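You operate a simulated robot arm through the tools that you are given. There is no shell and no other tool. Be economical: measure what you need, move in short steps, check, and stop when the job is done.

The job below is to be done with a simulated robot arm. You get a single attempt, and the scene is never put back.

## Task
Clean and oil the spare slide, then run its block across.
Fine: wipe the dark smudge off with the blue cloth, put the cloth back where it lay, brush oil from the pad on the bare patch, put the white brush back in its pot; push the block to the other stop only once the patch is oiled. A coat counts when it lies all over at full strength: go over it till it gets no stronger. What is to be rubbed or washed off counts as gone when no trace of it is left.

Only the result counts: the job must be done as asked and must still hold three seconds after the hand-in. Knocking over, shifting, dropping, spilling or breaking anything else fails it. Flat cloth is picked up by pressing the open fingertips on it (5 to 10 N) and closing them slowly along it; thin cloth reads only 2 to 8 mm in the jaws.

## Robot
A 7-joint arm with a two-finger gripper on a trunk, on a base that drives. Base frame: it is fixed to the floor where the robot stands at the start and does not move with it; the origin is under the middle of the robot, x ahead of it, y to its left, z up; the surface under the hand at the start is at about z = 0.74. Lengths are in m, angles in rad, forces in N, time in s.
With the tool pointing down near the work surface it reaches from about 0.3 to 0.74 m from the robot's upright axis, wherever it stands. Its first joint turns from -2.897 to 2.897 rad. Places, roughly: bare patch of the spare slide [0.3, 0.3, 0.8]; black block with a yellow grip [0.3, 0.5, 0.8]; dark smudge [0.3, 0.3, 0.8]; white brush (4x3x16 cm) [0.3, -0.1, 0.8]. Payload 2.94 kg.
Tool frame: the origin (TCP) lies between the finger pads and is the grasp point; the fingertips stand 0.03 m ahead of it; z points along the fingers, y is the line along which they close. Largest opening 0.138 m; the body of the gripper starts 0.109 m behind the TCP.
Orientation is that of the tool frame in the base frame, as [roll, pitch, yaw] about the fixed x, y, z axes, in that order (R = Rz(yaw) Ry(pitch) Rx(roll)). With the fingers straight down and closing along the base's y, the tool's x points along the base's -x, its y along +y and its z along -z.

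## Interface
- The arm moves only by the tool arm_command. Its argument "deltas" is a list that holds one entry, the list of rows, each a list of 7 numbers: the shift along the tool's x, y, z in m, then the turn, a rotation vector about the tool's x, y, z in rad, then the finger opening in m, from 0 to 0.138. In form: [[[dx, dy, dz, wx, wy, wz, gripper], ...]]. A call has 1 to 12 rows; each row is the pose to reach, as a shift and turn from the pose commanded when the call began, along the tool's axes at that moment. Each row takes 0.2 s and may step no farther than 0.05 m and 0.15 rad from the row before; otherwise, or with a gripper value out of range, the whole call is refused. Where a pose cannot be reached the arm comes as near as it can. A force on the tool above 40 N (or 10 N above the force at the start of the call, whichever is more), or a blocked arm, ends the call early, and 0.2 s more pass. The fingers move at their own pace and stop on an object; they squeeze with about 36 N. The grip force told is the motor's: it shows also when the fingers shut on nothing. Time passes only in rows, and 0.2 s behind the last, so rows that repeat a pose let the fingers close. It gives the time, the measured TCP pose, the force on the tool (base axes), the opening and the grip force at its end, in the units of the frame above (readings bear some noise), with the torque about the TCP (base axes, N m) and any sound that the robot's microphone picked up.
- Cameras (640 x 400 px; columns grow to the right, rows downward): "scene" is now at [0.0028, 0.1259, 1.4476]; the picture's right is [-0.11, -0.99, 0.00], its down [-0.66, 0.07, -0.75] and it looks along [0.74, -0.08, -0.66] (base axes); focal length 259 px, centre (320, 200). "wrist" rides on the gripper at [0.071, 0.019, -0.146] in the tool frame; the picture's right is [-0.26, 0.97, 0.00], its down [-0.85, -0.23, -0.48] and it looks along [-0.46, -0.12, 0.88] (tool axes); focal length 280 px, centre (320, 200). There is no depth. A picture from a camera that has moved, and an enlarged one, comes with that camera's place and axes in the base frame and with its lens.
- get_image(camera): a new picture of that camera. No time passes.
- slide_trunk(by): slides the trunk up (or, below 0, down) by that many m; the arm and the scene camera ride with it, the base frame stays. It gives what a move gives, with no picture.
- base_move(legs): drives the robot by 1 to 6 legs, each [ahead, left, turn to the left] in m, m and rad, along the robot's own axes; the way and the turn of a leg run together, so that a leg with both is an arc; at most 1.5 m and 3.142 rad a leg. The arm and the cameras ride along, it lands a little off, and it stops where it bumps. It gives what a move gives.
- head_to(pan, tilt): turns the head with the scene camera to pan (to the left, within 1.501 rad either way) and tilt (down, from -0.506 to 1.204), counted from straight ahead of the robot. It gives what a move gives.
- enlarge(camera, box): a new picture of the part [left, top, right, bottom] of that camera's present view, enlarged. No time passes.
- sign_off(): hands the job in; it is judged then, once.

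Work in short steps. Places have to be worked out from the pictures, the camera data and where the tool is seen: move nearer, look again, correct. Check each grasp and each placing, and mend what went wrong. You have 120 turns and 78 pictures in all, those below and enlarged ones among them. Open the gripper and draw the arm clear of the work before you hand the job in, unless the task says otherwise; then end with one line.

The tools are called after "Call:" as name(argument=value, ...) on one line, values as JSON. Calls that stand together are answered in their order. arm_command: Moves the arm, as the interface text tells. Its arguments: {"type":"object","properties":{"deltas":{"type":"array","items":{"type":"array","items":{"type":"array","items":{"type":"number"}}}}},"required":["deltas"]} The other tools are called the same way: slide_trunk (by) slides the trunk up or down; base_move (legs) drives the base; head_to (pan, tilt) turns the head that bears the scene camera; get_image (camera) takes a picture; enlarge (camera, box) takes an enlarged picture of a part of a camera's view; sign_off () hands the job in.

At the start:

```text
clock: 0.0
tool_pos: [0.3551, 0.1994, 1.1424]
orientation: [3.141, 0.001, 3.14]
contact_force: [-0.9, -0.3, 0.4]
moment: [-0.01, -0.05, 0.01]
gripper_width: 0.1381
finger_force: 0.1
trunk travel left (down, up): [-0.3, 0.154]
robot x, y, heading: [0.0028, -0.0015, 0.001]
head pan, tilt: [-0.098, 1.201]
```

scene: 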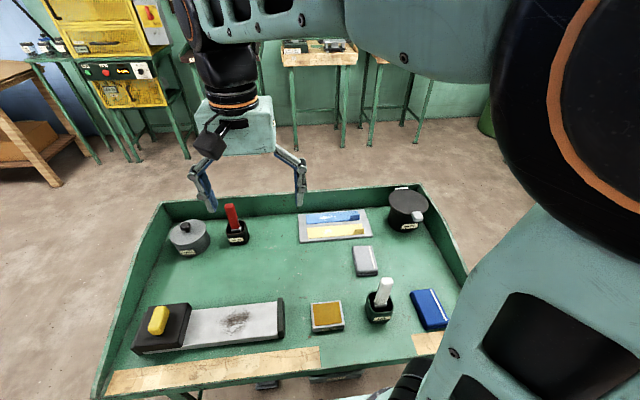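
wrist: 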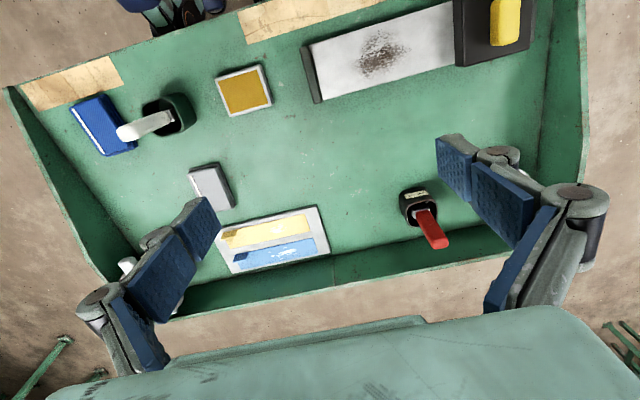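

I'll look closer at the scene to tell apart the cloths, blocks, and pots.

Call:
enlarge(camera="scene", box=[280, 180, 480, 340])

Call:
enlarge(camera="scene", box=[90, 190, 310, 390])

Call:
enlarge(camera="wrist", box=[40, 60, 340, 290])

```text
2.50 times, centred on (380, 260) of scene
camera zoom: at [0.0028, 0.1259, 1.4476], right [-0.11, -0.99, 0.0], down [-0.66, 0.07, -0.75], along [0.74, -0.08, -0.66], focal length 648 px, centre (170, 50)
```

zoom: 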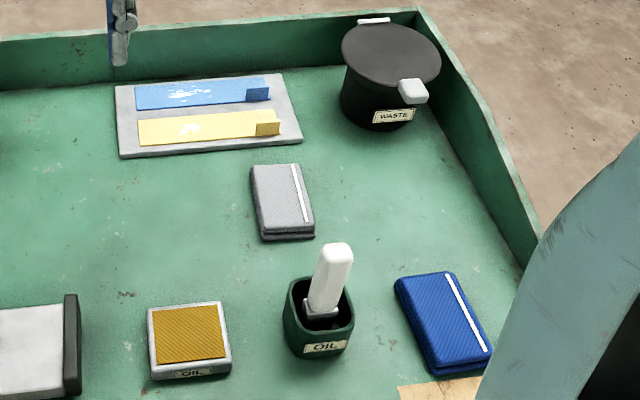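

```text
2.00 times, centred on (200, 290) of scene
camera zoom: at [0.0028, 0.1259, 1.4476], right [-0.11, -0.99, 0.0], down [-0.66, 0.07, -0.75], along [0.74, -0.08, -0.66], focal length 519 px, centre (560, 20)
```

zoom: 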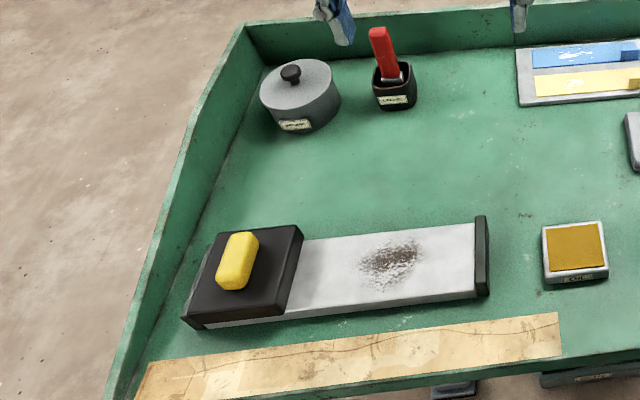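

```text
1.74 times, centred on (190, 175) of wrist
camera zoom: at [0.2854, 0.2199, 1.2876], right [0.26, 0.97, 0.0], down [0.85, -0.23, 0.48], along [0.46, -0.12, -0.88], focal length 488 px, centre (546, 244)
```

zoom: 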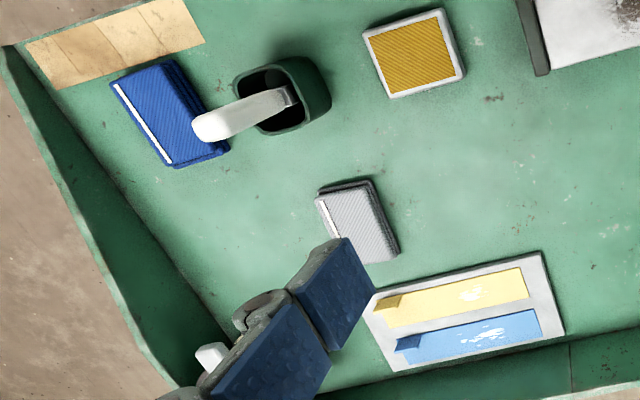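

Blue cloth is a folded pad at about (0.30,-0.21), the pot with white brush at about (0.30,-0.065), oil pad at about (0.31,0.07), smudge at about (0.32,0.31). These are near the inner reach limit, so I back the base up 0.12 m with the arm high.

Call:
base_move(legs=[[-0.12, 0, 0]])

```text
clock: 1.2
tool_pos: [0.2348, 0.2006, 1.1417]
orientation: [3.141, 0.001, -3.139]
contact_force: [0.5, 0.2, 0.4]
moment: [0.0, 0.01, 0.0]
gripper_width: 0.1381
finger_force: 0.1
trunk travel left (down, up): [-0.3, 0.154]
robot x, y, heading: [-0.1175, -0.0014, -0.0]
head pan, tilt: [-0.098, 1.201]
```

Move the hand across toward the cloth at high altitude first.

Call:
arm_command(deltas=[[[-0.005, -0.045, 0, 0, 0, 0, 0.138], [-0.01, -0.09, 0, 0, 0, 0, 0.138], [-0.015, -0.135, 0, 0, 0, 0, 0.138], [-0.02, -0.18, 0, 0, 0, 0, 0.138], [-0.025, -0.225, 0, 0, 0, 0, 0.138], [-0.03, -0.27, 0, 0, 0, 0, 0.138], [-0.035, -0.315, 0, 0, 0, 0, 0.138], [-0.04, -0.36, 0.01, 0, 0, 0, 0.138], [-0.045, -0.4, 0.03, 0, 0, 0, 0.12], [-0.045, -0.405, 0.075, 0, 0, 0, 0.11], [-0.045, -0.405, 0.12, 0, 0, 0, 0.11]]])

Call:
get_image(camera="wrist")

Call:
get_image(camera="scene")

```text
clock: 3.6
tool_pos: [0.2798, -0.2029, 1.0208]
orientation: [3.141, 0.001, -3.139]
contact_force: [0.0, -0.1, -0.4]
moment: [-0.02, -0.03, -0.02]
gripper_width: 0.1101
finger_force: 0.0
trunk travel left (down, up): [-0.3, 0.154]
robot x, y, heading: [-0.118, -0.003, 0.01]
head pan, tilt: [-0.098, 1.201]
```

```text
72 pictures are left
camera wrist: at [0.2087, -0.1825, 1.1666], right [0.26, 0.97, 0.0], down [0.85, -0.23, 0.48], along [0.46, -0.12, -0.88], focal length 280 px, centre (320, 200)
```

wrist: 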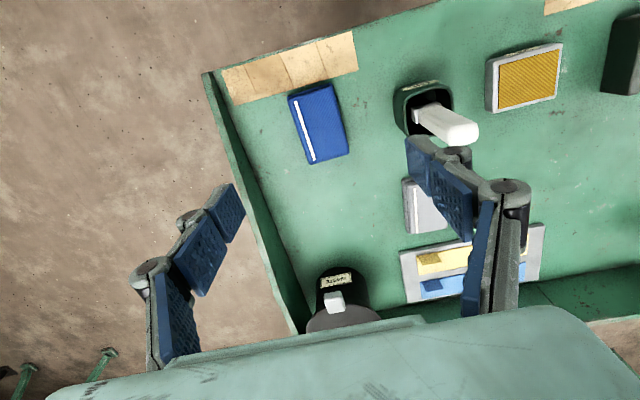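

```text
71 pictures are left
camera scene: at [-0.1443, 0.1298, 1.4138], right [-0.1, -1.0, 0.0], down [-0.93, 0.09, -0.36], along [0.36, -0.03, -0.93], focal length 259 px, centre (320, 200)
```

scene: 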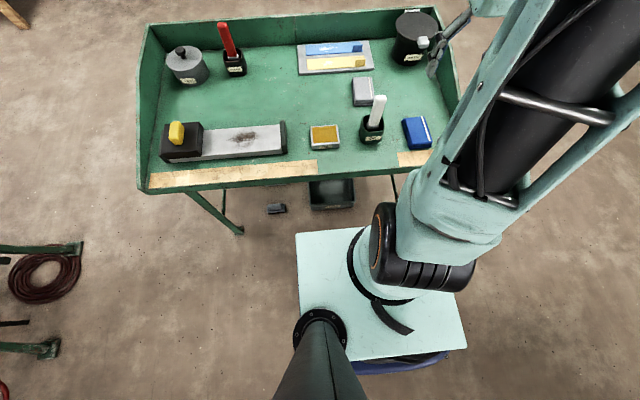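

Cloth works out at x 0.254–0.357, y −0.238…−0.176, axis-aligned. I descend above it and look closer.

Call:
arm_command(deltas=[[[-0.025, -0.004, 0.04, 0, 0, 0, 0.1], [-0.025, -0.004, 0.085, 0, 0, 0, 0.1], [-0.025, -0.004, 0.13, 0, 0, 0, 0.1], [-0.025, -0.004, 0.17, 0, 0, 0, 0.1], [-0.025, -0.004, 0.17, 0, 0, 0, 0.1]]])

Call:
get_image(camera="wrist")

Call:
enlarge(camera="scene", box=[300, 60, 480, 172])

```text
clock: 4.8
tool_pos: [0.3063, -0.2089, 0.8541]
orientation: [-3.141, -0.001, -3.139]
contact_force: [0.2, 0.3, -0.9]
moment: [-0.02, 0.01, 0.01]
gripper_width: 0.1
finger_force: 0.0
trunk travel left (down, up): [-0.3, 0.154]
robot x, y, heading: [-0.1177, 0.0041, 0.003]
head pan, tilt: [-0.098, 1.201]
```

```text
70 pictures are left
camera wrist: at [0.2367, -0.1893, 0.9993], right [0.26, 0.97, 0.0], down [0.85, -0.23, 0.48], along [0.46, -0.12, -0.88], focal length 280 px, centre (320, 200)
```

wrist: 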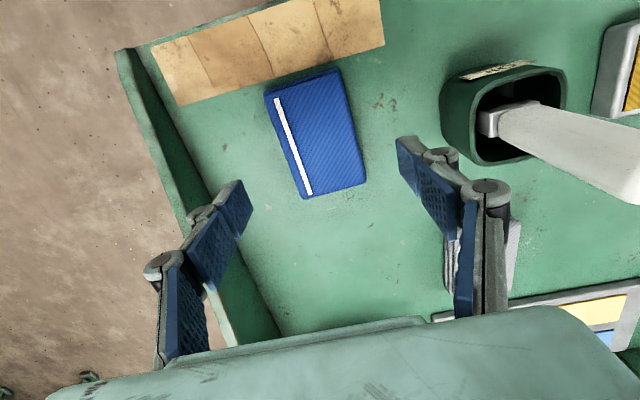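

```text
3.56 times, centred on (390, 116) of scene
camera zoom: at [-0.1443, 0.1297, 1.4138], right [-0.1, -1.0, 0.0], down [-0.93, 0.09, -0.36], along [0.36, -0.03, -0.93], focal length 922 px, centre (71, 499)
```

zoom: 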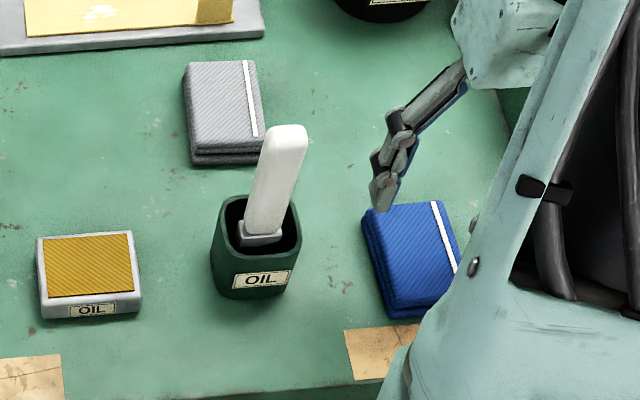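

Cloth centre confirmed at (0.306,−0.207); fingers straddle it and clear the pot. I lower until the tips are about 12 mm above the tray floor.

Call:
arm_command(deltas=[[[0, 0.002, 0.035, 0, 0, 0, 0.095], [0, 0.002, 0.07, 0, 0, 0, 0.095], [0, 0.002, 0.07, 0, 0, 0, 0.095]]])

Call:
get_image(camera="wrist")

```text
clock: 5.6
tool_pos: [0.3066, -0.2079, 0.7804]
orientation: [-3.141, 0.001, -3.139]
contact_force: [-0.5, 0.3, 0.1]
moment: [0.0, -0.02, -0.02]
gripper_width: 0.0951
finger_force: 0.0
trunk travel left (down, up): [-0.3, 0.154]
robot x, y, heading: [-0.1217, -0.0035, 0.002]
head pan, tilt: [-0.098, 1.201]
```

```text
68 pictures are left
camera wrist: at [0.2367, -0.1874, 0.9265], right [0.26, 0.97, 0.0], down [0.85, -0.23, 0.48], along [0.46, -0.12, -0.88], focal length 280 px, centre (320, 200)
```

wrist: 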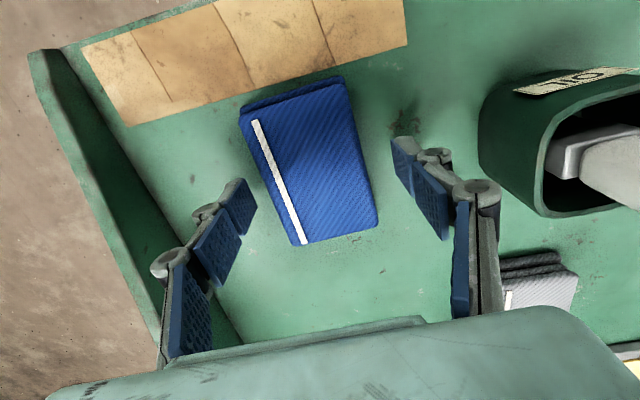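

The fingers straddle the cloth's middle. Closing gently, keeping height.

Call:
arm_command(deltas=[[[0, 0, 0.003, 0, 0, 0, 0.08], [0, 0, 0.005, 0, 0, 0, 0.065], [0, 0, 0.005, 0, 0, 0, 0.055], [0, 0, 0.005, 0, 0, 0, 0.045], [0, 0, 0.005, 0, 0, 0, 0.04]]])

Call:
get_image(camera="wrist")

```text
clock: 6.8
tool_pos: [0.3071, -0.2077, 0.7778]
orientation: [-3.141, 0.004, -3.14]
contact_force: [-0.4, -1.0, 15.8]
moment: [-0.06, 0.05, 0.24]
gripper_width: 0.0669
finger_force: 36.2
trunk travel left (down, up): [-0.3, 0.154]
robot x, y, heading: [-0.1155, 0.0008, 0.004]
head pan, tilt: [-0.098, 1.201]
```

```text
67 pictures are left
camera wrist: at [0.2364, -0.1867, 0.9236], right [0.26, 0.97, 0.0], down [0.85, -0.23, 0.48], along [0.46, -0.13, -0.88], focal length 280 px, centre (320, 200)
```

wrist: 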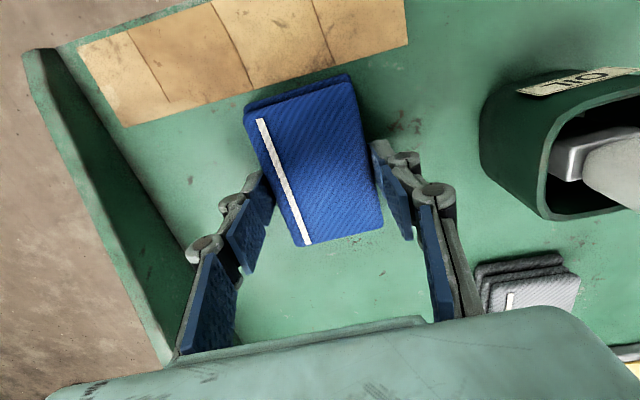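

Grip reads 67 mm (cloth is stiff), but 15.8 N upward means the tips rest on the tray floor. For wiping I need the cloth to protrude below the tips, so I reopen, rise about 1 cm and regrip.

Call:
arm_command(deltas=[[[0, 0, 0, 0, 0, 0, 0.078], [0, 0, -0.006, 0, 0, 0, 0.085], [0, 0, -0.012, 0, 0, 0, 0.085], [0, 0, -0.012, 0, 0, 0, 0.072], [0, 0, -0.012, 0, 0, 0, 0.06], [0, 0, -0.012, 0, 0, 0, 0.05], [0, 0, -0.012, 0, 0, 0, 0.04]]])

```text
clock: 8.4
tool_pos: [0.3071, -0.206, 0.788]
orientation: [3.142, 0.001, -3.139]
contact_force: [-1.2, 0.6, 1.9]
moment: [0.04, 0.02, 0.09]
gripper_width: 0.067
finger_force: 36.2
trunk travel left (down, up): [-0.3, 0.154]
robot x, y, heading: [-0.1186, -0.0012, -0.002]
head pan, tilt: [-0.098, 1.201]
```

Gripped at 67 mm with tips ~16 mm over the floor. Lifting and checking; home pose is TCP (0.307, −0.206, 0.788).

Call:
arm_command(deltas=[[[0, 0, -0.03, 0, 0, 0, 0.04], [0, 0, -0.07, 0, 0, 0, 0.04], [0, 0, -0.115, 0, 0, 0, 0.04], [0, 0, -0.16, 0, 0, 0, 0.04], [0, 0, -0.205, 0, 0, 0, 0.04]]])

Call:
get_image(camera="wrist")

Call:
get_image(camera="scene")

```text
clock: 9.6
tool_pos: [0.3058, -0.2083, 0.9965]
orientation: [-3.141, 0.001, -3.139]
contact_force: [1.4, 0.4, -0.8]
moment: [0.0, 0.01, 0.01]
gripper_width: 0.0669
finger_force: 35.6
trunk travel left (down, up): [-0.3, 0.154]
robot x, y, heading: [-0.1191, -0.001, -0.002]
head pan, tilt: [-0.098, 1.201]
```

```text
66 pictures are left
camera wrist: at [0.2353, -0.1877, 1.142], right [0.26, 0.97, 0.0], down [0.85, -0.23, 0.48], along [0.46, -0.12, -0.88], focal length 280 px, centre (320, 200)
```

wrist: 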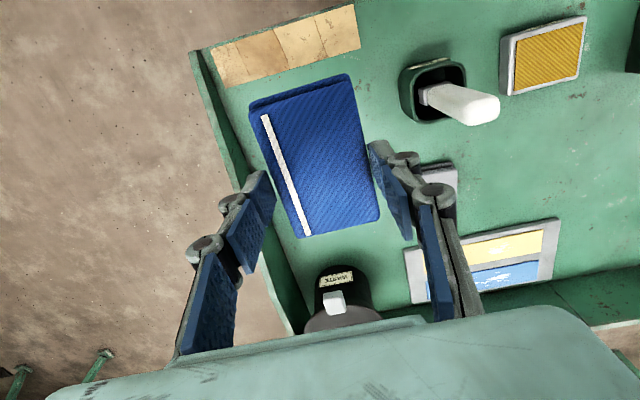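

```text
65 pictures are left
camera scene: at [-0.1446, 0.1299, 1.4137], right [-0.1, -1.0, 0.0], down [-0.93, 0.09, -0.36], along [0.36, -0.03, -0.93], focal length 259 px, centre (320, 200)
```

scene: 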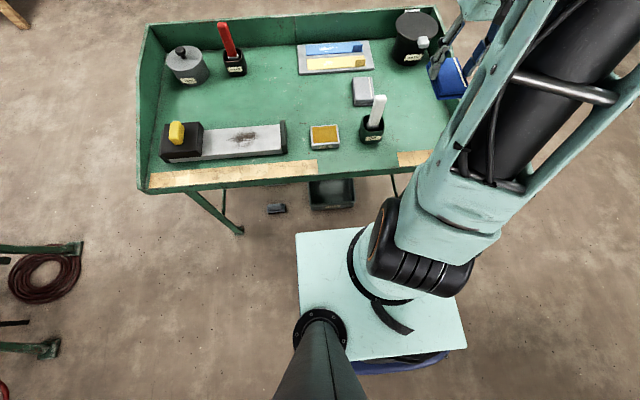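

Cloth is held level. Brush top is at z≈0.905, so I carry the cloth at z≈1.03 over to the slide.

Call:
arm_command(deltas=[[[0, 0.01, -0.03, 0, 0, 0, 0.04], [0, 0.055, -0.03, 0, 0, 0, 0.04], [0, 0.1, -0.03, 0, 0, 0, 0.04], [0, 0.145, -0.03, 0, 0, 0, 0.04], [0, 0.19, -0.03, 0, 0, 0, 0.04], [0, 0.235, -0.03, 0, 0, 0, 0.04], [0, 0.28, -0.03, 0, 0, 0, 0.04], [0, 0.325, -0.03, 0, 0, 0, 0.04], [0, 0.37, -0.03, 0, 0, 0, 0.04], [0, 0.415, -0.03, 0, 0, 0, 0.04], [0, 0.46, -0.03, 0, 0, 0, 0.04], [0, 0.46, -0.03, 0, 0, 0, 0.04]]])

Call:
get_image(camera="wrist")

Call:
enlarge(camera="scene", box=[130, 80, 322, 200])

```text
clock: 12.2
tool_pos: [0.3057, 0.2559, 1.0252]
orientation: [3.141, 0.0, 3.141]
contact_force: [0.2, -0.5, -0.9]
moment: [-0.04, -0.02, 0.0]
gripper_width: 0.0668
finger_force: 35.9
trunk travel left (down, up): [-0.3, 0.154]
robot x, y, heading: [-0.1188, -0.0031, 0.002]
head pan, tilt: [-0.098, 1.201]
```

```text
64 pictures are left
camera wrist: at [0.2352, 0.2773, 1.1712], right [0.26, 0.97, 0.0], down [0.85, -0.23, 0.48], along [0.46, -0.12, -0.88], focal length 280 px, centre (320, 200)
```

wrist: 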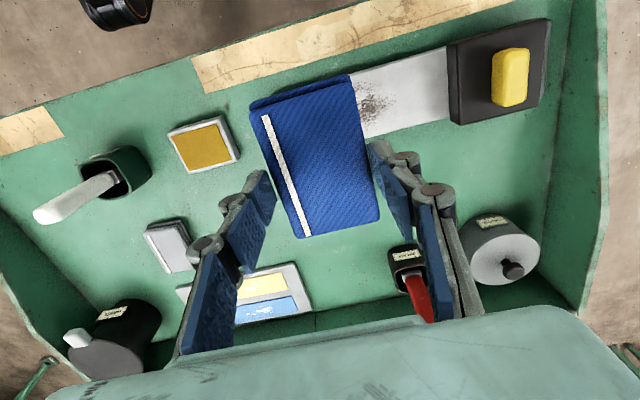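

```text
3.33 times, centred on (226, 140) of scene
camera zoom: at [-0.1444, 0.13, 1.4137], right [-0.1, -1.0, 0.0], down [-0.93, 0.09, -0.36], along [0.36, -0.04, -0.93], focal length 865 px, centre (633, 400)
```

zoom: 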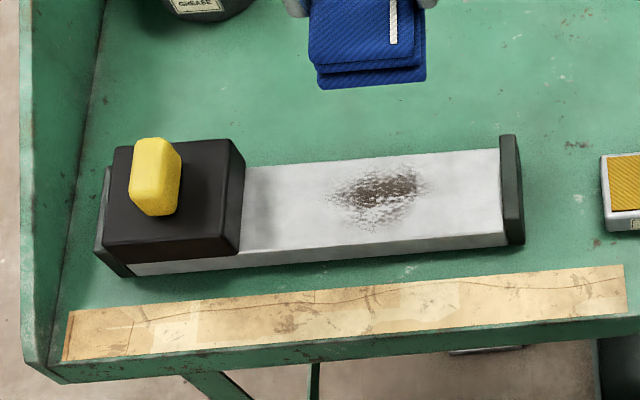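

Plate: x ≈0.275–0.363, exposed y ≈0.20–0.433; smudge centre (0.322,0.313), spanning y 0.267–0.36. I move over the smudge and descend to z 0.85.

Call:
arm_command(deltas=[[[-0.005, 0.03, 0.02, 0, 0, 0, 0.04], [-0.013, 0.057, 0.05, 0, 0, 0, 0.04], [-0.013, 0.057, 0.095, 0, 0, 0, 0.04], [-0.013, 0.057, 0.14, 0, 0, 0, 0.04], [-0.013, 0.057, 0.175, 0, 0, 0, 0.04], [-0.013, 0.057, 0.175, 0, 0, 0, 0.04]]])

Call:
get_image(camera="wrist")

Call:
enlarge(camera="scene", box=[130, 80, 322, 200])

```text
clock: 13.6
tool_pos: [0.3186, 0.309, 0.8472]
orientation: [3.14, 0.0, -3.139]
contact_force: [-0.5, 0.5, -0.3]
moment: [0.0, 0.03, 0.03]
gripper_width: 0.0672
finger_force: 36.0
trunk travel left (down, up): [-0.3, 0.154]
robot x, y, heading: [-0.1196, 0.0014, 0.002]
head pan, tilt: [-0.098, 1.201]
```

```text
62 pictures are left
camera wrist: at [0.2472, 0.3292, 0.9932], right [0.26, 0.97, 0.0], down [0.85, -0.23, 0.48], along [0.46, -0.12, -0.88], focal length 280 px, centre (320, 200)
```

wrist: 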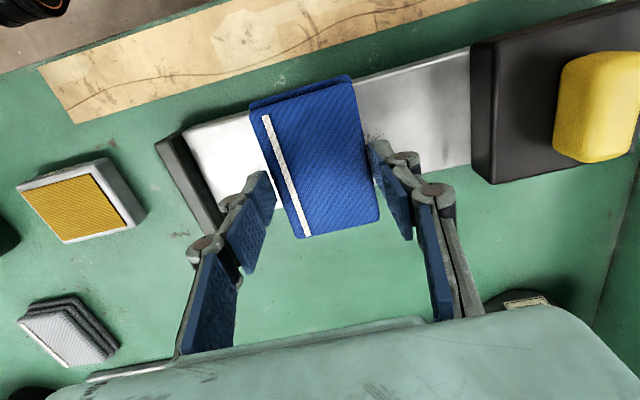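

```text
3.33 times, centred on (226, 140) of scene
camera zoom: at [-0.1443, 0.1299, 1.4138], right [-0.1, -1.0, 0.0], down [-0.93, 0.09, -0.36], along [0.36, -0.03, -0.93], focal length 865 px, centre (633, 400)
```

zoom: 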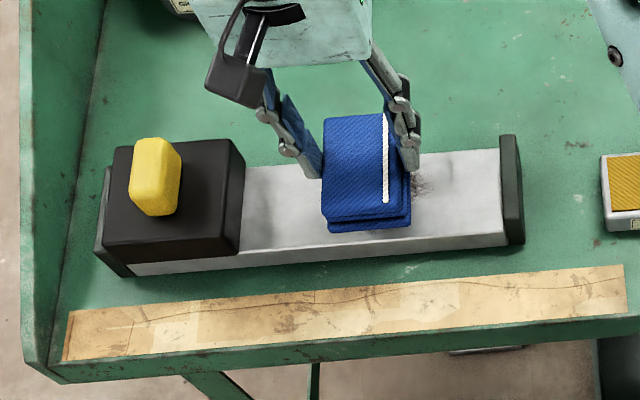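

Well positioned over the smudge. Descending in small increments to find contact.

Call:
arm_command(deltas=[[[0, 0, 0.015, 0, 0, 0, 0.04], [0, 0, 0.025, 0, 0, 0, 0.04], [0, 0, 0.03, 0, 0, 0, 0.04]]])

```text
clock: 14.4
tool_pos: [0.3183, 0.3098, 0.8191]
orientation: [-3.141, 0.0, -3.14]
contact_force: [-0.1, -0.3, -0.6]
moment: [-0.03, 0.01, 0.02]
gripper_width: 0.067
finger_force: 35.9
trunk travel left (down, up): [-0.3, 0.154]
robot x, y, heading: [-0.1186, 0.0022, 0.004]
head pan, tilt: [-0.098, 1.201]
```

No contact yet at 0.819; continuing down in 2–3 mm steps.

Call:
arm_command(deltas=[[[0, 0, 0.003, 0, 0, 0, 0.04], [0, 0, 0.005, 0, 0, 0, 0.04], [0, 0, 0.007, 0, 0, 0, 0.04], [0, 0, 0.009, 0, 0, 0, 0.04]]])

```text
clock: 15.4
tool_pos: [0.3185, 0.3102, 0.8148]
orientation: [3.138, 0.008, -3.137]
contact_force: [-3.1, -4.0, 39.7]
moment: [-0.36, 0.49, 0.14]
gripper_width: 0.067
finger_force: 35.8
trunk travel left (down, up): [-0.3, 0.154]
robot x, y, heading: [-0.115, -0.0022, 0.005]
head pan, tilt: [-0.098, 1.201]
```

Contact on the plate at TCP ≈0.815 with 40 N. I ease up 3.5 mm for a moderate press.

Call:
arm_command(deltas=[[[0, 0, -0.0035, 0, 0, 0, 0.04], [0, 0, -0.0035, 0, 0, 0, 0.04]]])

```text
clock: 16.0
tool_pos: [0.3194, 0.309, 0.8147]
orientation: [3.138, 0.005, -3.141]
contact_force: [2.8, -0.5, 28.5]
moment: [0.25, -0.47, 0.1]
gripper_width: 0.0667
finger_force: 36.0
trunk travel left (down, up): [-0.3, 0.154]
robot x, y, heading: [-0.1201, 0.0003, 0.007]
head pan, tilt: [-0.098, 1.201]
```

Call:
arm_command(deltas=[[[0, 0, -0.003, 0, 0, 0, 0.04], [0, 0, -0.003, 0, 0, 0, 0.04]]])

```text
clock: 16.6
tool_pos: [0.3184, 0.3097, 0.8152]
orientation: [-3.141, -0.003, -3.139]
contact_force: [2.8, 0.8, 5.3]
moment: [0.24, -0.39, -0.04]
gripper_width: 0.067
finger_force: 36.2
trunk travel left (down, up): [-0.3, 0.154]
robot x, y, heading: [-0.1178, -0.001, 0.002]
head pan, tilt: [-0.098, 1.201]
```

Now about 5 N. I press 1 mm deeper and stroke along y across the smudge.

Call:
arm_command(deltas=[[[0, -0.015, 0.001, 0, 0, 0, 0.04], [0, -0.03, 0.001, 0, 0, 0, 0.04], [0, -0.045, 0.001, 0, 0, 0, 0.04], [0, -0.03, 0.001, 0, 0, 0, 0.04], [0, -0.01, 0.001, 0, 0, 0, 0.04], [0, 0.01, 0.001, 0, 0, 0, 0.04], [0, 0.03, 0.001, 0, 0, 0, 0.04], [0, 0.05, 0.001, 0, 0, 0, 0.04], [0, 0.06, 0.001, 0, 0, 0, 0.04], [0, 0.04, 0.001, 0, 0, 0, 0.04], [0, 0.02, 0.001, 0, 0, 0, 0.04], [0, 0, 0.001, 0, 0, 0, 0.04]]])

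```text
clock: 19.2
tool_pos: [0.3189, 0.3074, 0.8151]
orientation: [-3.14, -0.002, 3.141]
contact_force: [-0.6, -1.0, 1.9]
moment: [0.02, -0.12, -0.04]
gripper_width: 0.067
finger_force: 36.0
trunk travel left (down, up): [-0.3, 0.154]
robot x, y, heading: [-0.121, 0.002, 0.002]
head pan, tilt: [-0.098, 1.201]
```

Force fell to 2 N; I press a further 1.5 mm, do another set of strokes and end at one side to look.

Call:
arm_command(deltas=[[[0, -0.015, 0.0015, 0, 0, 0, 0.04], [0, -0.03, 0.0015, 0, 0, 0, 0.04], [0, -0.045, 0.0015, 0, 0, 0, 0.04], [0, -0.03, 0.0015, 0, 0, 0, 0.04], [0, -0.01, 0.0015, 0, 0, 0, 0.04], [0, 0.01, 0.0015, 0, 0, 0, 0.04], [0, 0.03, 0.0015, 0, 0, 0, 0.04], [0, 0.05, 0.0015, 0, 0, 0, 0.04], [0, 0.065, 0.0015, 0, 0, 0, 0.04], [0, 0.065, 0.0015, 0, 0, 0, 0.04]]])

Call:
enlarge(camera="scene", box=[130, 80, 322, 200])

```text
clock: 21.4
tool_pos: [0.3171, 0.3753, 0.8146]
orientation: [3.14, 0.0, -3.14]
contact_force: [-1.3, -4.6, 12.7]
moment: [-0.13, -0.02, -0.03]
gripper_width: 0.0671
finger_force: 36.0
trunk travel left (down, up): [-0.3, 0.154]
robot x, y, heading: [-0.1208, 0.0017, 0.001]
head pan, tilt: [-0.098, 1.201]
```

```text
3.33 times, centred on (226, 140) of scene
camera zoom: at [-0.1456, 0.1285, 1.4139], right [-0.1, -1.0, 0.0], down [-0.93, 0.09, -0.36], along [0.36, -0.03, -0.93], focal length 865 px, centre (633, 400)
```

zoom: 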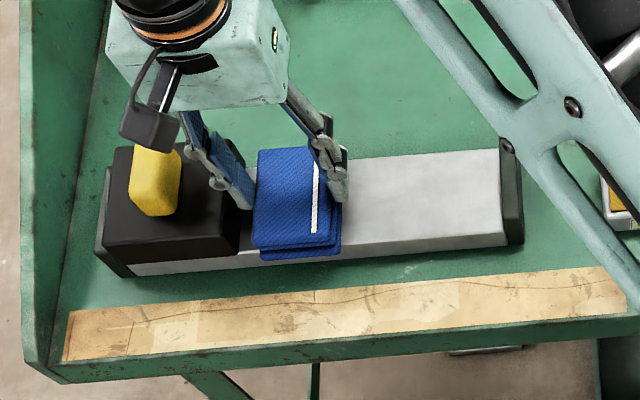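

Right side looks clean. Another full pass with small x shifts to clear any remnants, then lift straight up.

Call:
arm_command(deltas=[[[0.008, -0.02, 0, 0, 0, 0, 0.04], [0.008, -0.04, 0, 0, 0, 0, 0.04], [0.008, -0.06, 0, 0, 0, 0, 0.04], [0.008, -0.08, 0, 0, 0, 0, 0.04], [0.008, -0.1, 0, 0, 0, 0, 0.04], [0, -0.115, 0, 0, 0, 0, 0.04], [-0.008, -0.1, 0, 0, 0, 0, 0.04], [-0.008, -0.08, 0, 0, 0, 0, 0.04], [-0.008, -0.06, 0, 0, 0, 0, 0.04], [-0.008, -0.04, 0, 0, 0, 0, 0.04], [-0.008, -0.02, 0, 0, 0, 0, 0.04], [-0.004, -0.01, -0.02, 0, 0, 0, 0.04]]])

Call:
arm_command(deltas=[[[0, -0.02, -0.04, 0, 0, 0, 0.04], [0, -0.04, -0.08, 0, 0, 0, 0.04], [0, -0.06, -0.12, 0, 0, 0, 0.04], [0, -0.08, -0.16, 0, 0, 0, 0.04], [0, -0.1, -0.2, 0, 0, 0, 0.04]]])

Call:
enlarge(camera="scene", box=[130, 80, 322, 200])

Call:
get_image(camera="wrist")

```text
clock: 24.0
tool_pos: [0.3201, 0.3664, 0.8319]
orientation: [3.141, -0.001, -3.14]
contact_force: [0.0, -0.1, -2.0]
moment: [0.0, 0.01, 0.0]
gripper_width: 0.0671
finger_force: 36.2
trunk travel left (down, up): [-0.3, 0.154]
robot x, y, heading: [-0.1211, -0.0001, 0.005]
head pan, tilt: [-0.098, 1.201]
```

```text
clock: 25.2
tool_pos: [0.3247, 0.2632, 1.0342]
orientation: [3.141, -0.001, -3.141]
contact_force: [-0.1, 0.1, 0.4]
moment: [-0.01, 0.03, -0.02]
gripper_width: 0.0671
finger_force: 36.5
trunk travel left (down, up): [-0.3, 0.154]
robot x, y, heading: [-0.1149, -0.0003, 0.003]
head pan, tilt: [-0.098, 1.201]
```

```text
3.33 times, centred on (226, 140) of scene
camera zoom: at [-0.1446, 0.1296, 1.4137], right [-0.1, -1.0, 0.0], down [-0.93, 0.09, -0.36], along [0.36, -0.03, -0.93], focal length 865 px, centre (633, 400)
```

zoom: 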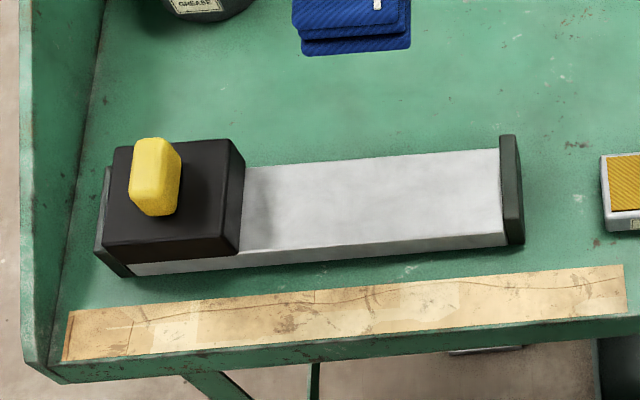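

```text
58 pictures are left
camera wrist: at [0.2534, 0.2842, 1.1796], right [0.26, 0.97, 0.0], down [0.85, -0.23, 0.48], along [0.46, -0.12, -0.88], focal length 280 px, centre (320, 200)
```

wrist: 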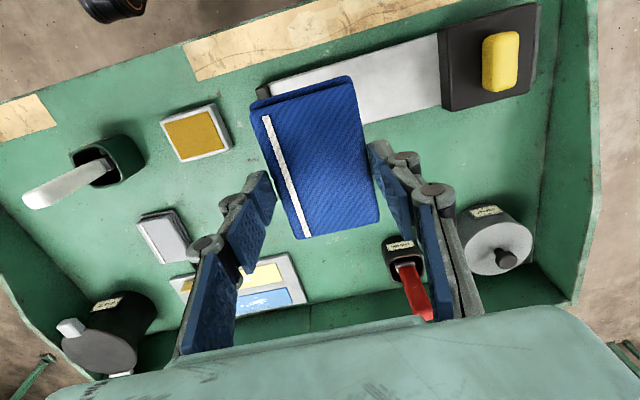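

Slide looks clean; one tighter enlargement to check for faint traces.

Call:
enlarge(camera="scene", box=[198, 115, 294, 175])

```text
6.67 times, centred on (246, 145) of scene
camera zoom: at [-0.1446, 0.1296, 1.4137], right [-0.1, -1.0, 0.0], down [-0.93, 0.09, -0.36], along [0.36, -0.03, -0.93], focal length 1729 px, centre (813, 567)
```

zoom: 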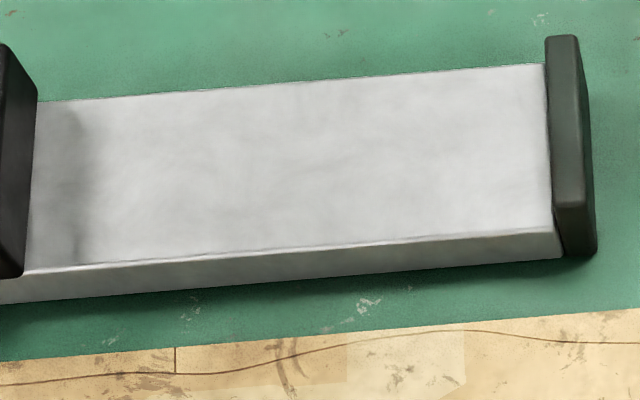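

No trace left. Carry the cloth back above its home (0.307, −0.206).

Call:
arm_command(deltas=[[[0.0015, -0.043, 0, 0, 0, 0, 0.04], [0.003, -0.086, 0, 0, 0, 0, 0.04], [0.005, -0.129, 0, 0, 0, 0, 0.04], [0.007, -0.172, 0, 0, 0, 0, 0.04], [0.009, -0.215, 0, 0, 0, 0, 0.04], [0.011, -0.258, 0, 0, 0, 0, 0.04], [0.013, -0.301, 0, 0, 0, 0, 0.04], [0.015, -0.344, 0, 0, 0, 0, 0.04], [0.016, -0.387, 0, 0, 0, 0, 0.04], [0.017, -0.43, 0, 0, 0, 0, 0.04], [0.0175, -0.469, 0, 0, 0, 0, 0.04], [0.0175, -0.469, 0, 0, 0, 0, 0.04]]])

```text
clock: 27.8
tool_pos: [0.3064, -0.2033, 1.0326]
orientation: [-3.141, 0.0, -3.141]
contact_force: [-0.3, -0.5, -0.8]
moment: [0.0, 0.0, 0.03]
gripper_width: 0.0669
finger_force: 35.9
trunk travel left (down, up): [-0.3, 0.154]
robot x, y, heading: [-0.117, 0.0002, -0.002]
head pan, tilt: [-0.098, 1.201]
```

Over home. Lower to just above the floor (z 0.792).

Call:
arm_command(deltas=[[[0, -0.003, 0.045, 0, 0, 0, 0.04], [0, -0.003, 0.09, 0, 0, 0, 0.04], [0, -0.003, 0.135, 0, 0, 0, 0.04], [0, -0.003, 0.18, 0, 0, 0, 0.04], [0, -0.003, 0.22, 0, 0, 0, 0.04], [0, -0.003, 0.236, 0, 0, 0, 0.04], [0, -0.003, 0.24, 0, 0, 0, 0.04], [0, -0.003, 0.243, 0, 0, 0, 0.04]]])

Call:
get_image(camera="wrist")

```text
clock: 29.6
tool_pos: [0.3044, -0.2068, 0.7896]
orientation: [-3.141, 0.0, -3.139]
contact_force: [0.3, 0.1, -1.1]
moment: [-0.02, 0.02, -0.01]
gripper_width: 0.0669
finger_force: 36.0
trunk travel left (down, up): [-0.3, 0.154]
robot x, y, heading: [-0.1179, 0.0016, 0.002]
head pan, tilt: [-0.098, 1.201]
```

```text
56 pictures are left
camera wrist: at [0.2355, -0.1862, 0.9357], right [0.26, 0.97, 0.0], down [0.85, -0.23, 0.48], along [0.46, -0.12, -0.88], focal length 280 px, centre (320, 200)
```

wrist: 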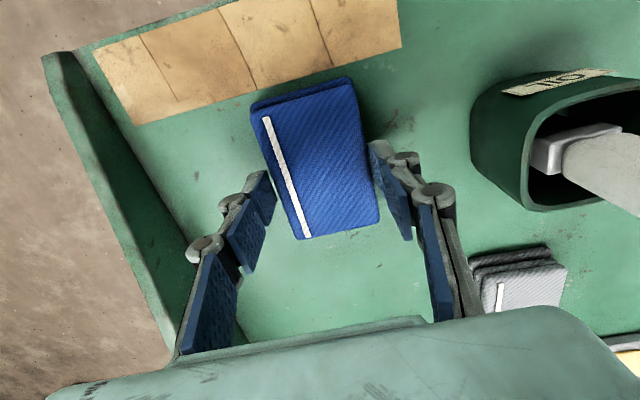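

Nearly down; ease 2.5 mm more until it touches, then open.

Call:
arm_command(deltas=[[[0, 0, 0.0015, 0, 0, 0, 0.04], [0, 0, 0.0025, 0, 0, 0, 0.04]]])

```text
clock: 30.2
tool_pos: [0.3059, -0.207, 0.7888]
orientation: [-3.14, -0.001, -3.14]
contact_force: [-2.4, 1.5, 8.0]
moment: [0.18, -0.18, 0.04]
gripper_width: 0.0668
finger_force: 35.9
trunk travel left (down, up): [-0.3, 0.154]
robot x, y, heading: [-0.1198, 0.0002, 0.002]
head pan, tilt: [-0.098, 1.201]
```

Touching at 8 N. Release and rise clear.

Call:
arm_command(deltas=[[[0, 0, -0.001, 0, 0, 0, 0.075], [0, 0, -0.001, 0, 0, 0, 0.09], [0, 0, -0.001, 0, 0, 0, 0.095], [0, 0, -0.02, 0, 0, 0, 0.1], [0, 0, -0.06, 0, 0, 0, 0.1], [0, 0, -0.1, 0, 0, 0, 0.1], [0, 0, -0.14, 0, 0, 0, 0.1], [0, 0, -0.18, 0, 0, 0, 0.1], [0, 0, -0.23, 0, 0, 0, 0.1]]])

Call:
get_image(camera="wrist")

```text
clock: 32.2
tool_pos: [0.304, -0.2065, 1.0177]
orientation: [3.14, -0.002, -3.138]
contact_force: [-0.2, 0.3, 0.0]
moment: [-0.03, 0.02, 0.01]
gripper_width: 0.1
finger_force: 0.1
trunk travel left (down, up): [-0.3, 0.154]
robot x, y, heading: [-0.1143, 0.0014, 0.002]
head pan, tilt: [-0.098, 1.201]
```

```text
55 pictures are left
camera wrist: at [0.2341, -0.186, 1.1643], right [0.26, 0.97, 0.0], down [0.85, -0.23, 0.48], along [0.46, -0.12, -0.88], focal length 280 px, centre (320, 200)
```

wrist: 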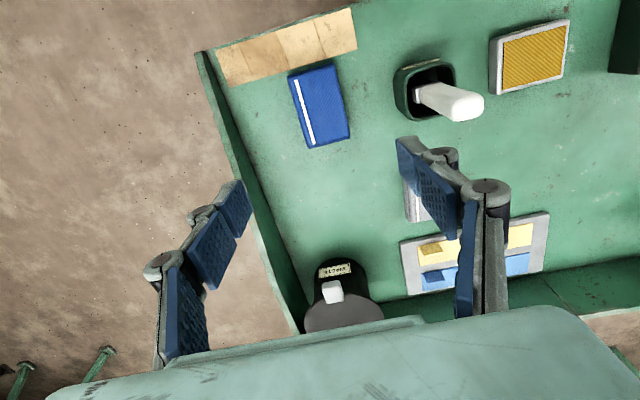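

Cloth is back where it lay. Next the brush: move the hand above the pot (y≈−0.07) at high altitude and look.

Call:
arm_command(deltas=[[[0, 0.04, -0.02, 0, 0, 0, 0.1], [0, 0.08, -0.03, 0, 0, 0, 0.1], [-0.003, 0.12, -0.03, 0, 0, 0, 0.1], [-0.006, 0.137, -0.03, 0, 0, 0, 0.09], [-0.006, 0.137, -0.03, 0, 0, 0, 0.08]]])

Call:
get_image(camera="wrist")

Call:
enlarge(camera="scene", box=[300, 80, 460, 180])

```text
clock: 33.4
tool_pos: [0.3109, -0.0697, 1.0494]
orientation: [3.141, 0.0, -3.14]
contact_force: [-0.6, -0.2, 0.4]
moment: [0.03, -0.01, 0.02]
gripper_width: 0.0799
finger_force: 0.1
trunk travel left (down, up): [-0.3, 0.154]
robot x, y, heading: [-0.1216, -0.0003, 0.007]
head pan, tilt: [-0.098, 1.201]
```

```text
54 pictures are left
camera wrist: at [0.242, -0.0498, 1.1952], right [0.26, 0.97, 0.0], down [0.85, -0.23, 0.48], along [0.46, -0.12, -0.88], focal length 280 px, centre (320, 200)
```

wrist: 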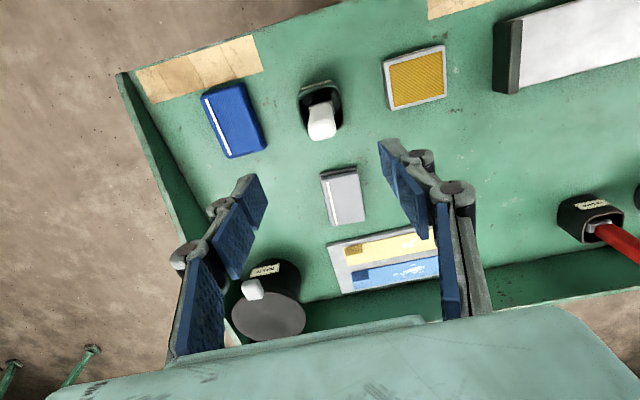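

```text
4.00 times, centred on (380, 130) of scene
camera zoom: at [-0.1445, 0.1298, 1.4138], right [-0.1, -1.0, 0.0], down [-0.93, 0.09, -0.36], along [0.36, -0.03, -0.93], focal length 1038 px, centre (80, 480)
```

zoom: 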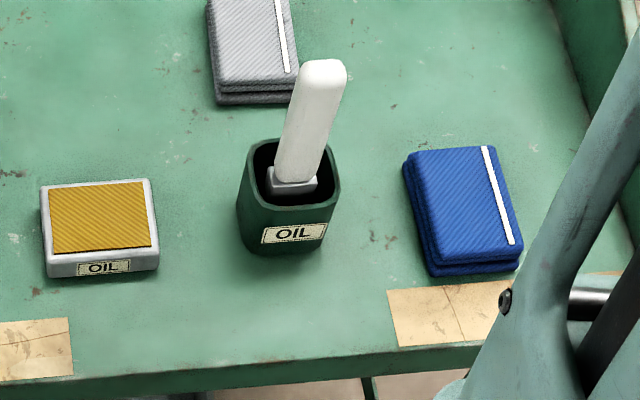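

Brush stands vertical, top centre ≈(0.311,−0.065,0.905), pot rim ≈0.80. Descend with fingers straddling the handle to z≈0.862 (tips at 0.832, above the rim).

Call:
arm_command(deltas=[[[0, 0.005, 0.045, 0, 0, 0, 0.08], [0, 0.005, 0.09, 0, 0, 0, 0.08], [0, 0.005, 0.13, 0, 0, 0, 0.08], [0, 0.005, 0.16, 0, 0, 0, 0.08], [0, 0.005, 0.187, 0, 0, 0, 0.08], [0, 0.005, 0.187, 0, 0, 0, 0.08]]])

Call:
get_image(camera="wrist")

Call:
enlarge(camera="scene", box=[300, 80, 460, 180])

```text
clock: 34.8
tool_pos: [0.3099, -0.0656, 0.8631]
orientation: [-3.141, 0.0, -3.14]
contact_force: [0.5, -0.1, 0.3]
moment: [0.0, 0.02, 0.0]
gripper_width: 0.08
finger_force: 0.2
trunk travel left (down, up): [-0.3, 0.154]
robot x, y, heading: [-0.1211, 0.002, 0.0]
head pan, tilt: [-0.098, 1.201]
```

```text
52 pictures are left
camera wrist: at [0.24, -0.045, 1.0094], right [0.26, 0.97, 0.0], down [0.85, -0.23, 0.48], along [0.46, -0.12, -0.88], focal length 280 px, centre (320, 200)
```

wrist: 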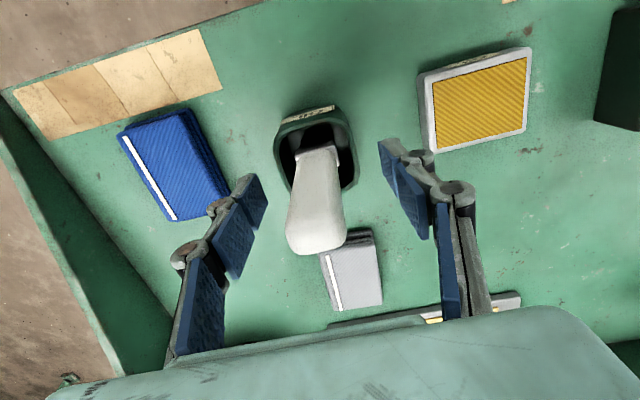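

```text
4.00 times, centred on (380, 130) of scene
camera zoom: at [-0.1444, 0.1298, 1.4138], right [-0.1, -1.0, 0.0], down [-0.93, 0.09, -0.36], along [0.36, -0.03, -0.93], focal length 1038 px, centre (80, 480)
```

zoom: 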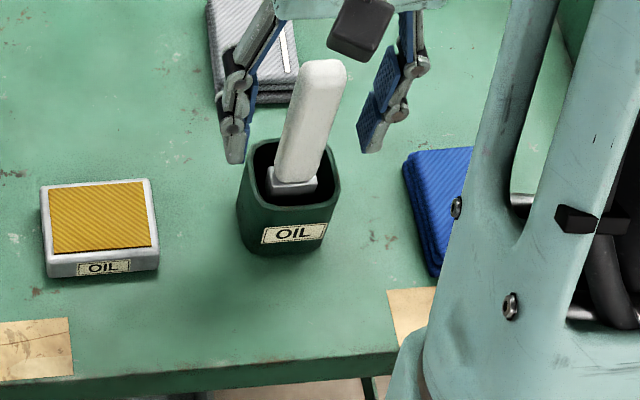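

The handle is centred between the fingers; close on it.

Call:
arm_command(deltas=[[[0, 0, 0, 0, 0, 0, 0.06], [0, 0, 0, 0, 0, 0, 0.045], [0, 0, 0, 0, 0, 0, 0.03], [0, 0, 0, 0, 0, 0, 0.015], [0, 0, 0, 0, 0, 0, 0.01]]])

Call:
get_image(camera="wrist")

```text
clock: 36.0
tool_pos: [0.3083, -0.0662, 0.8644]
orientation: [-3.141, -0.002, -3.139]
contact_force: [0.4, -0.6, -0.4]
moment: [-0.02, -0.01, -0.03]
gripper_width: 0.0291
finger_force: 35.7
trunk travel left (down, up): [-0.3, 0.154]
robot x, y, heading: [-0.1139, 0.0011, -0.001]
head pan, tilt: [-0.098, 1.201]
```

```text
50 pictures are left
camera wrist: at [0.2399, -0.0451, 1.0098], right [0.26, 0.97, 0.0], down [0.85, -0.23, 0.48], along [0.46, -0.12, -0.88], focal length 280 px, centre (320, 200)
```

wrist: 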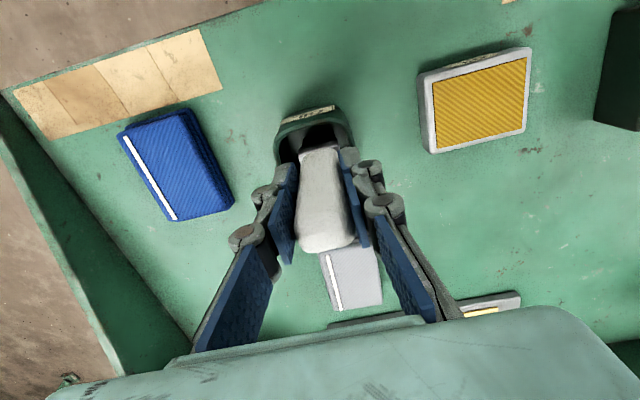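

Brush gripped (29 mm); home TCP ≈(0.309,−0.066,0.864). Lift out and move above the oil pad (0.312,0.075).

Call:
arm_command(deltas=[[[0, 0, -0.03, 0, 0, 0, 0.01], [0, 0, -0.07, 0, 0, 0, 0.01], [0, 0, -0.11, 0, 0, 0, 0.01], [0, 0.02, -0.13, 0, 0, 0, 0.01], [0, 0.06, -0.13, 0, 0, 0, 0.01], [-0.003, 0.1, -0.13, 0, 0, 0, 0.01], [-0.003, 0.141, -0.13, 0, 0, 0, 0.01], [-0.003, 0.141, -0.11, 0, 0, 0, 0.01]]])

Call:
get_image(camera="wrist")

Call:
enlarge(camera="scene", box=[260, 80, 420, 180])

```text
clock: 37.8
tool_pos: [0.3152, 0.0761, 0.97]
orientation: [3.14, -0.003, -3.14]
contact_force: [0.1, 0.4, -0.5]
moment: [0.01, -0.04, 0.03]
gripper_width: 0.0291
finger_force: 35.9
trunk travel left (down, up): [-0.3, 0.154]
robot x, y, heading: [-0.1206, -0.0006, 0.002]
head pan, tilt: [-0.098, 1.201]
```

```text
49 pictures are left
camera wrist: at [0.2449, 0.0963, 1.1146], right [0.26, 0.97, 0.0], down [0.85, -0.23, 0.48], along [0.46, -0.12, -0.88], focal length 280 px, centre (320, 200)
```

wrist: 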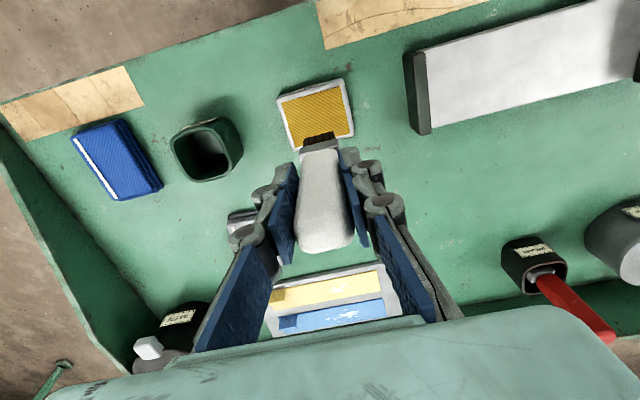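

```text
4.00 times, centred on (340, 130) of scene
camera zoom: at [-0.1443, 0.1299, 1.4138], right [-0.1, -1.0, 0.0], down [-0.93, 0.09, -0.36], along [0.36, -0.04, -0.93], focal length 1038 px, centre (240, 480)
```

zoom: 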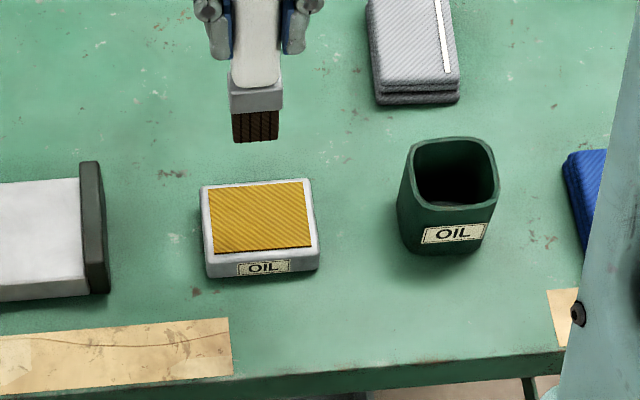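

Brush is over the pad; bristle tip is ~0.117 below TCP, so pad contact near TCP 0.882. Descend to ~0.892, then in small steps.

Call:
arm_command(deltas=[[[0.002, -0.002, 0.04, 0, 0, 0, 0.01], [0.002, -0.002, 0.065, 0, 0, 0, 0.01], [0.002, -0.002, 0.078, 0, 0, 0, 0.01], [0.002, -0.002, 0.082, 0, 0, 0, 0.01], [0.002, -0.002, 0.085, 0, 0, 0, 0.01]]])

```text
clock: 39.0
tool_pos: [0.3135, 0.0725, 0.8865]
orientation: [-3.142, 0.0, -3.139]
contact_force: [-0.9, 0.2, -0.8]
moment: [0.04, -0.01, 0.02]
gripper_width: 0.029
finger_force: 35.6
trunk travel left (down, up): [-0.3, 0.154]
robot x, y, heading: [-0.1172, -0.0034, 0.003]
head pan, tilt: [-0.098, 1.201]
```

Call:
arm_command(deltas=[[[0, 0, 0.002, 0, 0, 0, 0.01], [0, 0, 0.004, 0, 0, 0, 0.01], [0, 0, 0.006, 0, 0, 0, 0.01]]])

Call:
enlarge(camera="scene", box=[260, 80, 420, 180])

```text
clock: 39.8
tool_pos: [0.312, 0.0734, 0.8826]
orientation: [-3.141, 0.003, -3.139]
contact_force: [-2.6, -1.6, 13.1]
moment: [0.06, 0.23, 0.04]
gripper_width: 0.0289
finger_force: 35.8
trunk travel left (down, up): [-0.3, 0.154]
robot x, y, heading: [-0.1178, 0.0013, 0.001]
head pan, tilt: [-0.098, 1.201]
```

```text
4.00 times, centred on (340, 130) of scene
camera zoom: at [-0.1457, 0.1295, 1.4141], right [-0.1, -1.0, 0.0], down [-0.93, 0.09, -0.36], along [0.36, -0.03, -0.93], focal length 1038 px, centre (240, 480)
```

zoom: 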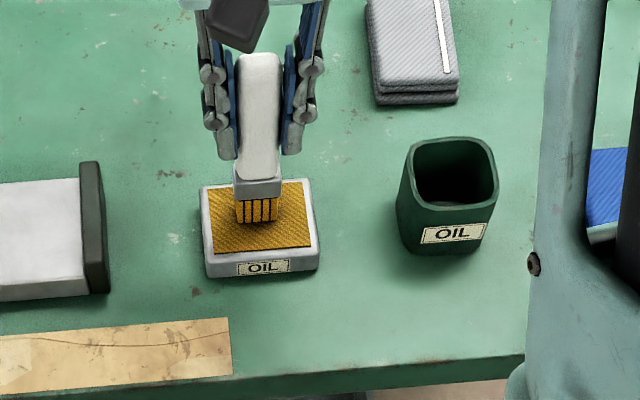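

Bristles have turned amber: loaded. Lift straight off and carry to the right end of the slide's exposed plate.

Call:
arm_command(deltas=[[[0, 0, -0.006, 0, 0, 0, 0.01], [0, 0, -0.04, 0, 0, 0, 0.01], [0, 0, -0.075, 0, 0, 0, 0.01], [0, 0.04, -0.08, 0, 0, 0, 0.01], [0, 0.085, -0.08, 0, 0, 0, 0.01], [-0.004, 0.13, -0.08, 0, 0, 0, 0.01], [-0.006, 0.175, -0.08, 0, 0, 0, 0.01], [-0.006, 0.2, -0.08, 0, 0, 0, 0.01], [-0.006, 0.2, -0.04, 0, 0, 0, 0.01], [-0.006, 0.2, -0.016, 0, 0, 0, 0.01]]])

Call:
get_image(camera="wrist")

Call:
enlarge(camera="scene", box=[130, 80, 322, 200])

```text
clock: 42.0
tool_pos: [0.3211, 0.2734, 0.8967]
orientation: [-3.141, 0.0, -3.14]
contact_force: [-0.5, -0.2, -0.9]
moment: [0.0, 0.03, 0.01]
gripper_width: 0.029
finger_force: 36.2
trunk travel left (down, up): [-0.3, 0.154]
robot x, y, heading: [-0.1189, -0.0008, 0.0]
head pan, tilt: [-0.098, 1.201]
```

```text
46 pictures are left
camera wrist: at [0.2493, 0.294, 1.0418], right [0.26, 0.97, 0.0], down [0.85, -0.23, 0.48], along [0.46, -0.12, -0.88], focal length 280 px, centre (320, 200)
```

wrist: 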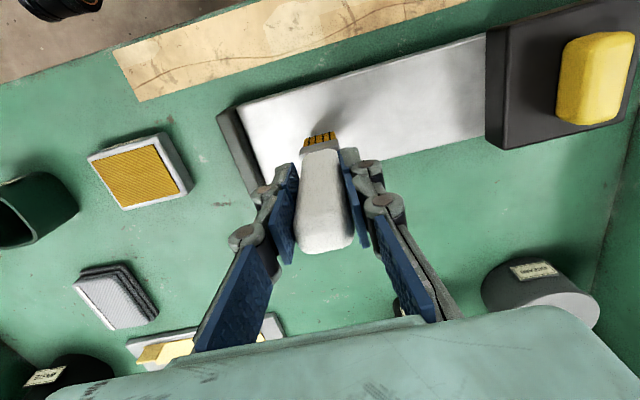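

```text
3.33 times, centred on (226, 140) of scene
camera zoom: at [-0.1442, 0.1299, 1.4138], right [-0.1, -1.0, 0.0], down [-0.93, 0.09, -0.36], along [0.36, -0.03, -0.93], focal length 865 px, centre (633, 400)
```

zoom: 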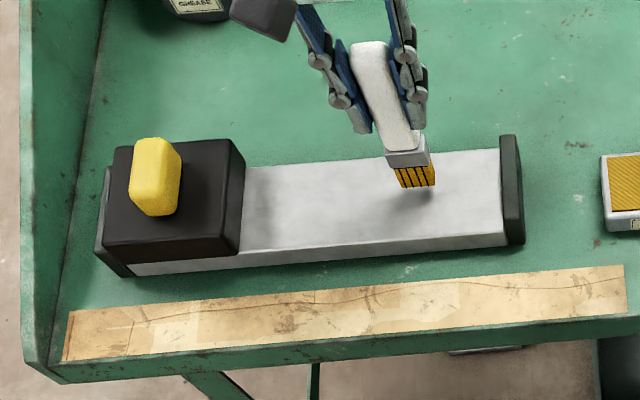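

Bristles are just above the plate at y≈0.273. Touch down gently to find contact.

Call:
arm_command(deltas=[[[0, 0, 0.004, 0, 0, 0, 0.01], [0, 0, 0.007, 0, 0, 0, 0.01], [0, 0, 0.009, 0, 0, 0, 0.01]]])

```text
clock: 42.8
tool_pos: [0.3178, 0.273, 0.8854]
orientation: [3.14, -0.001, -3.139]
contact_force: [1.2, 0.3, -0.4]
moment: [0.02, -0.01, 0.01]
gripper_width: 0.029
finger_force: 36.0
trunk travel left (down, up): [-0.3, 0.154]
robot x, y, heading: [-0.1174, 0.0003, 0.003]
head pan, tilt: [-0.098, 1.201]
```

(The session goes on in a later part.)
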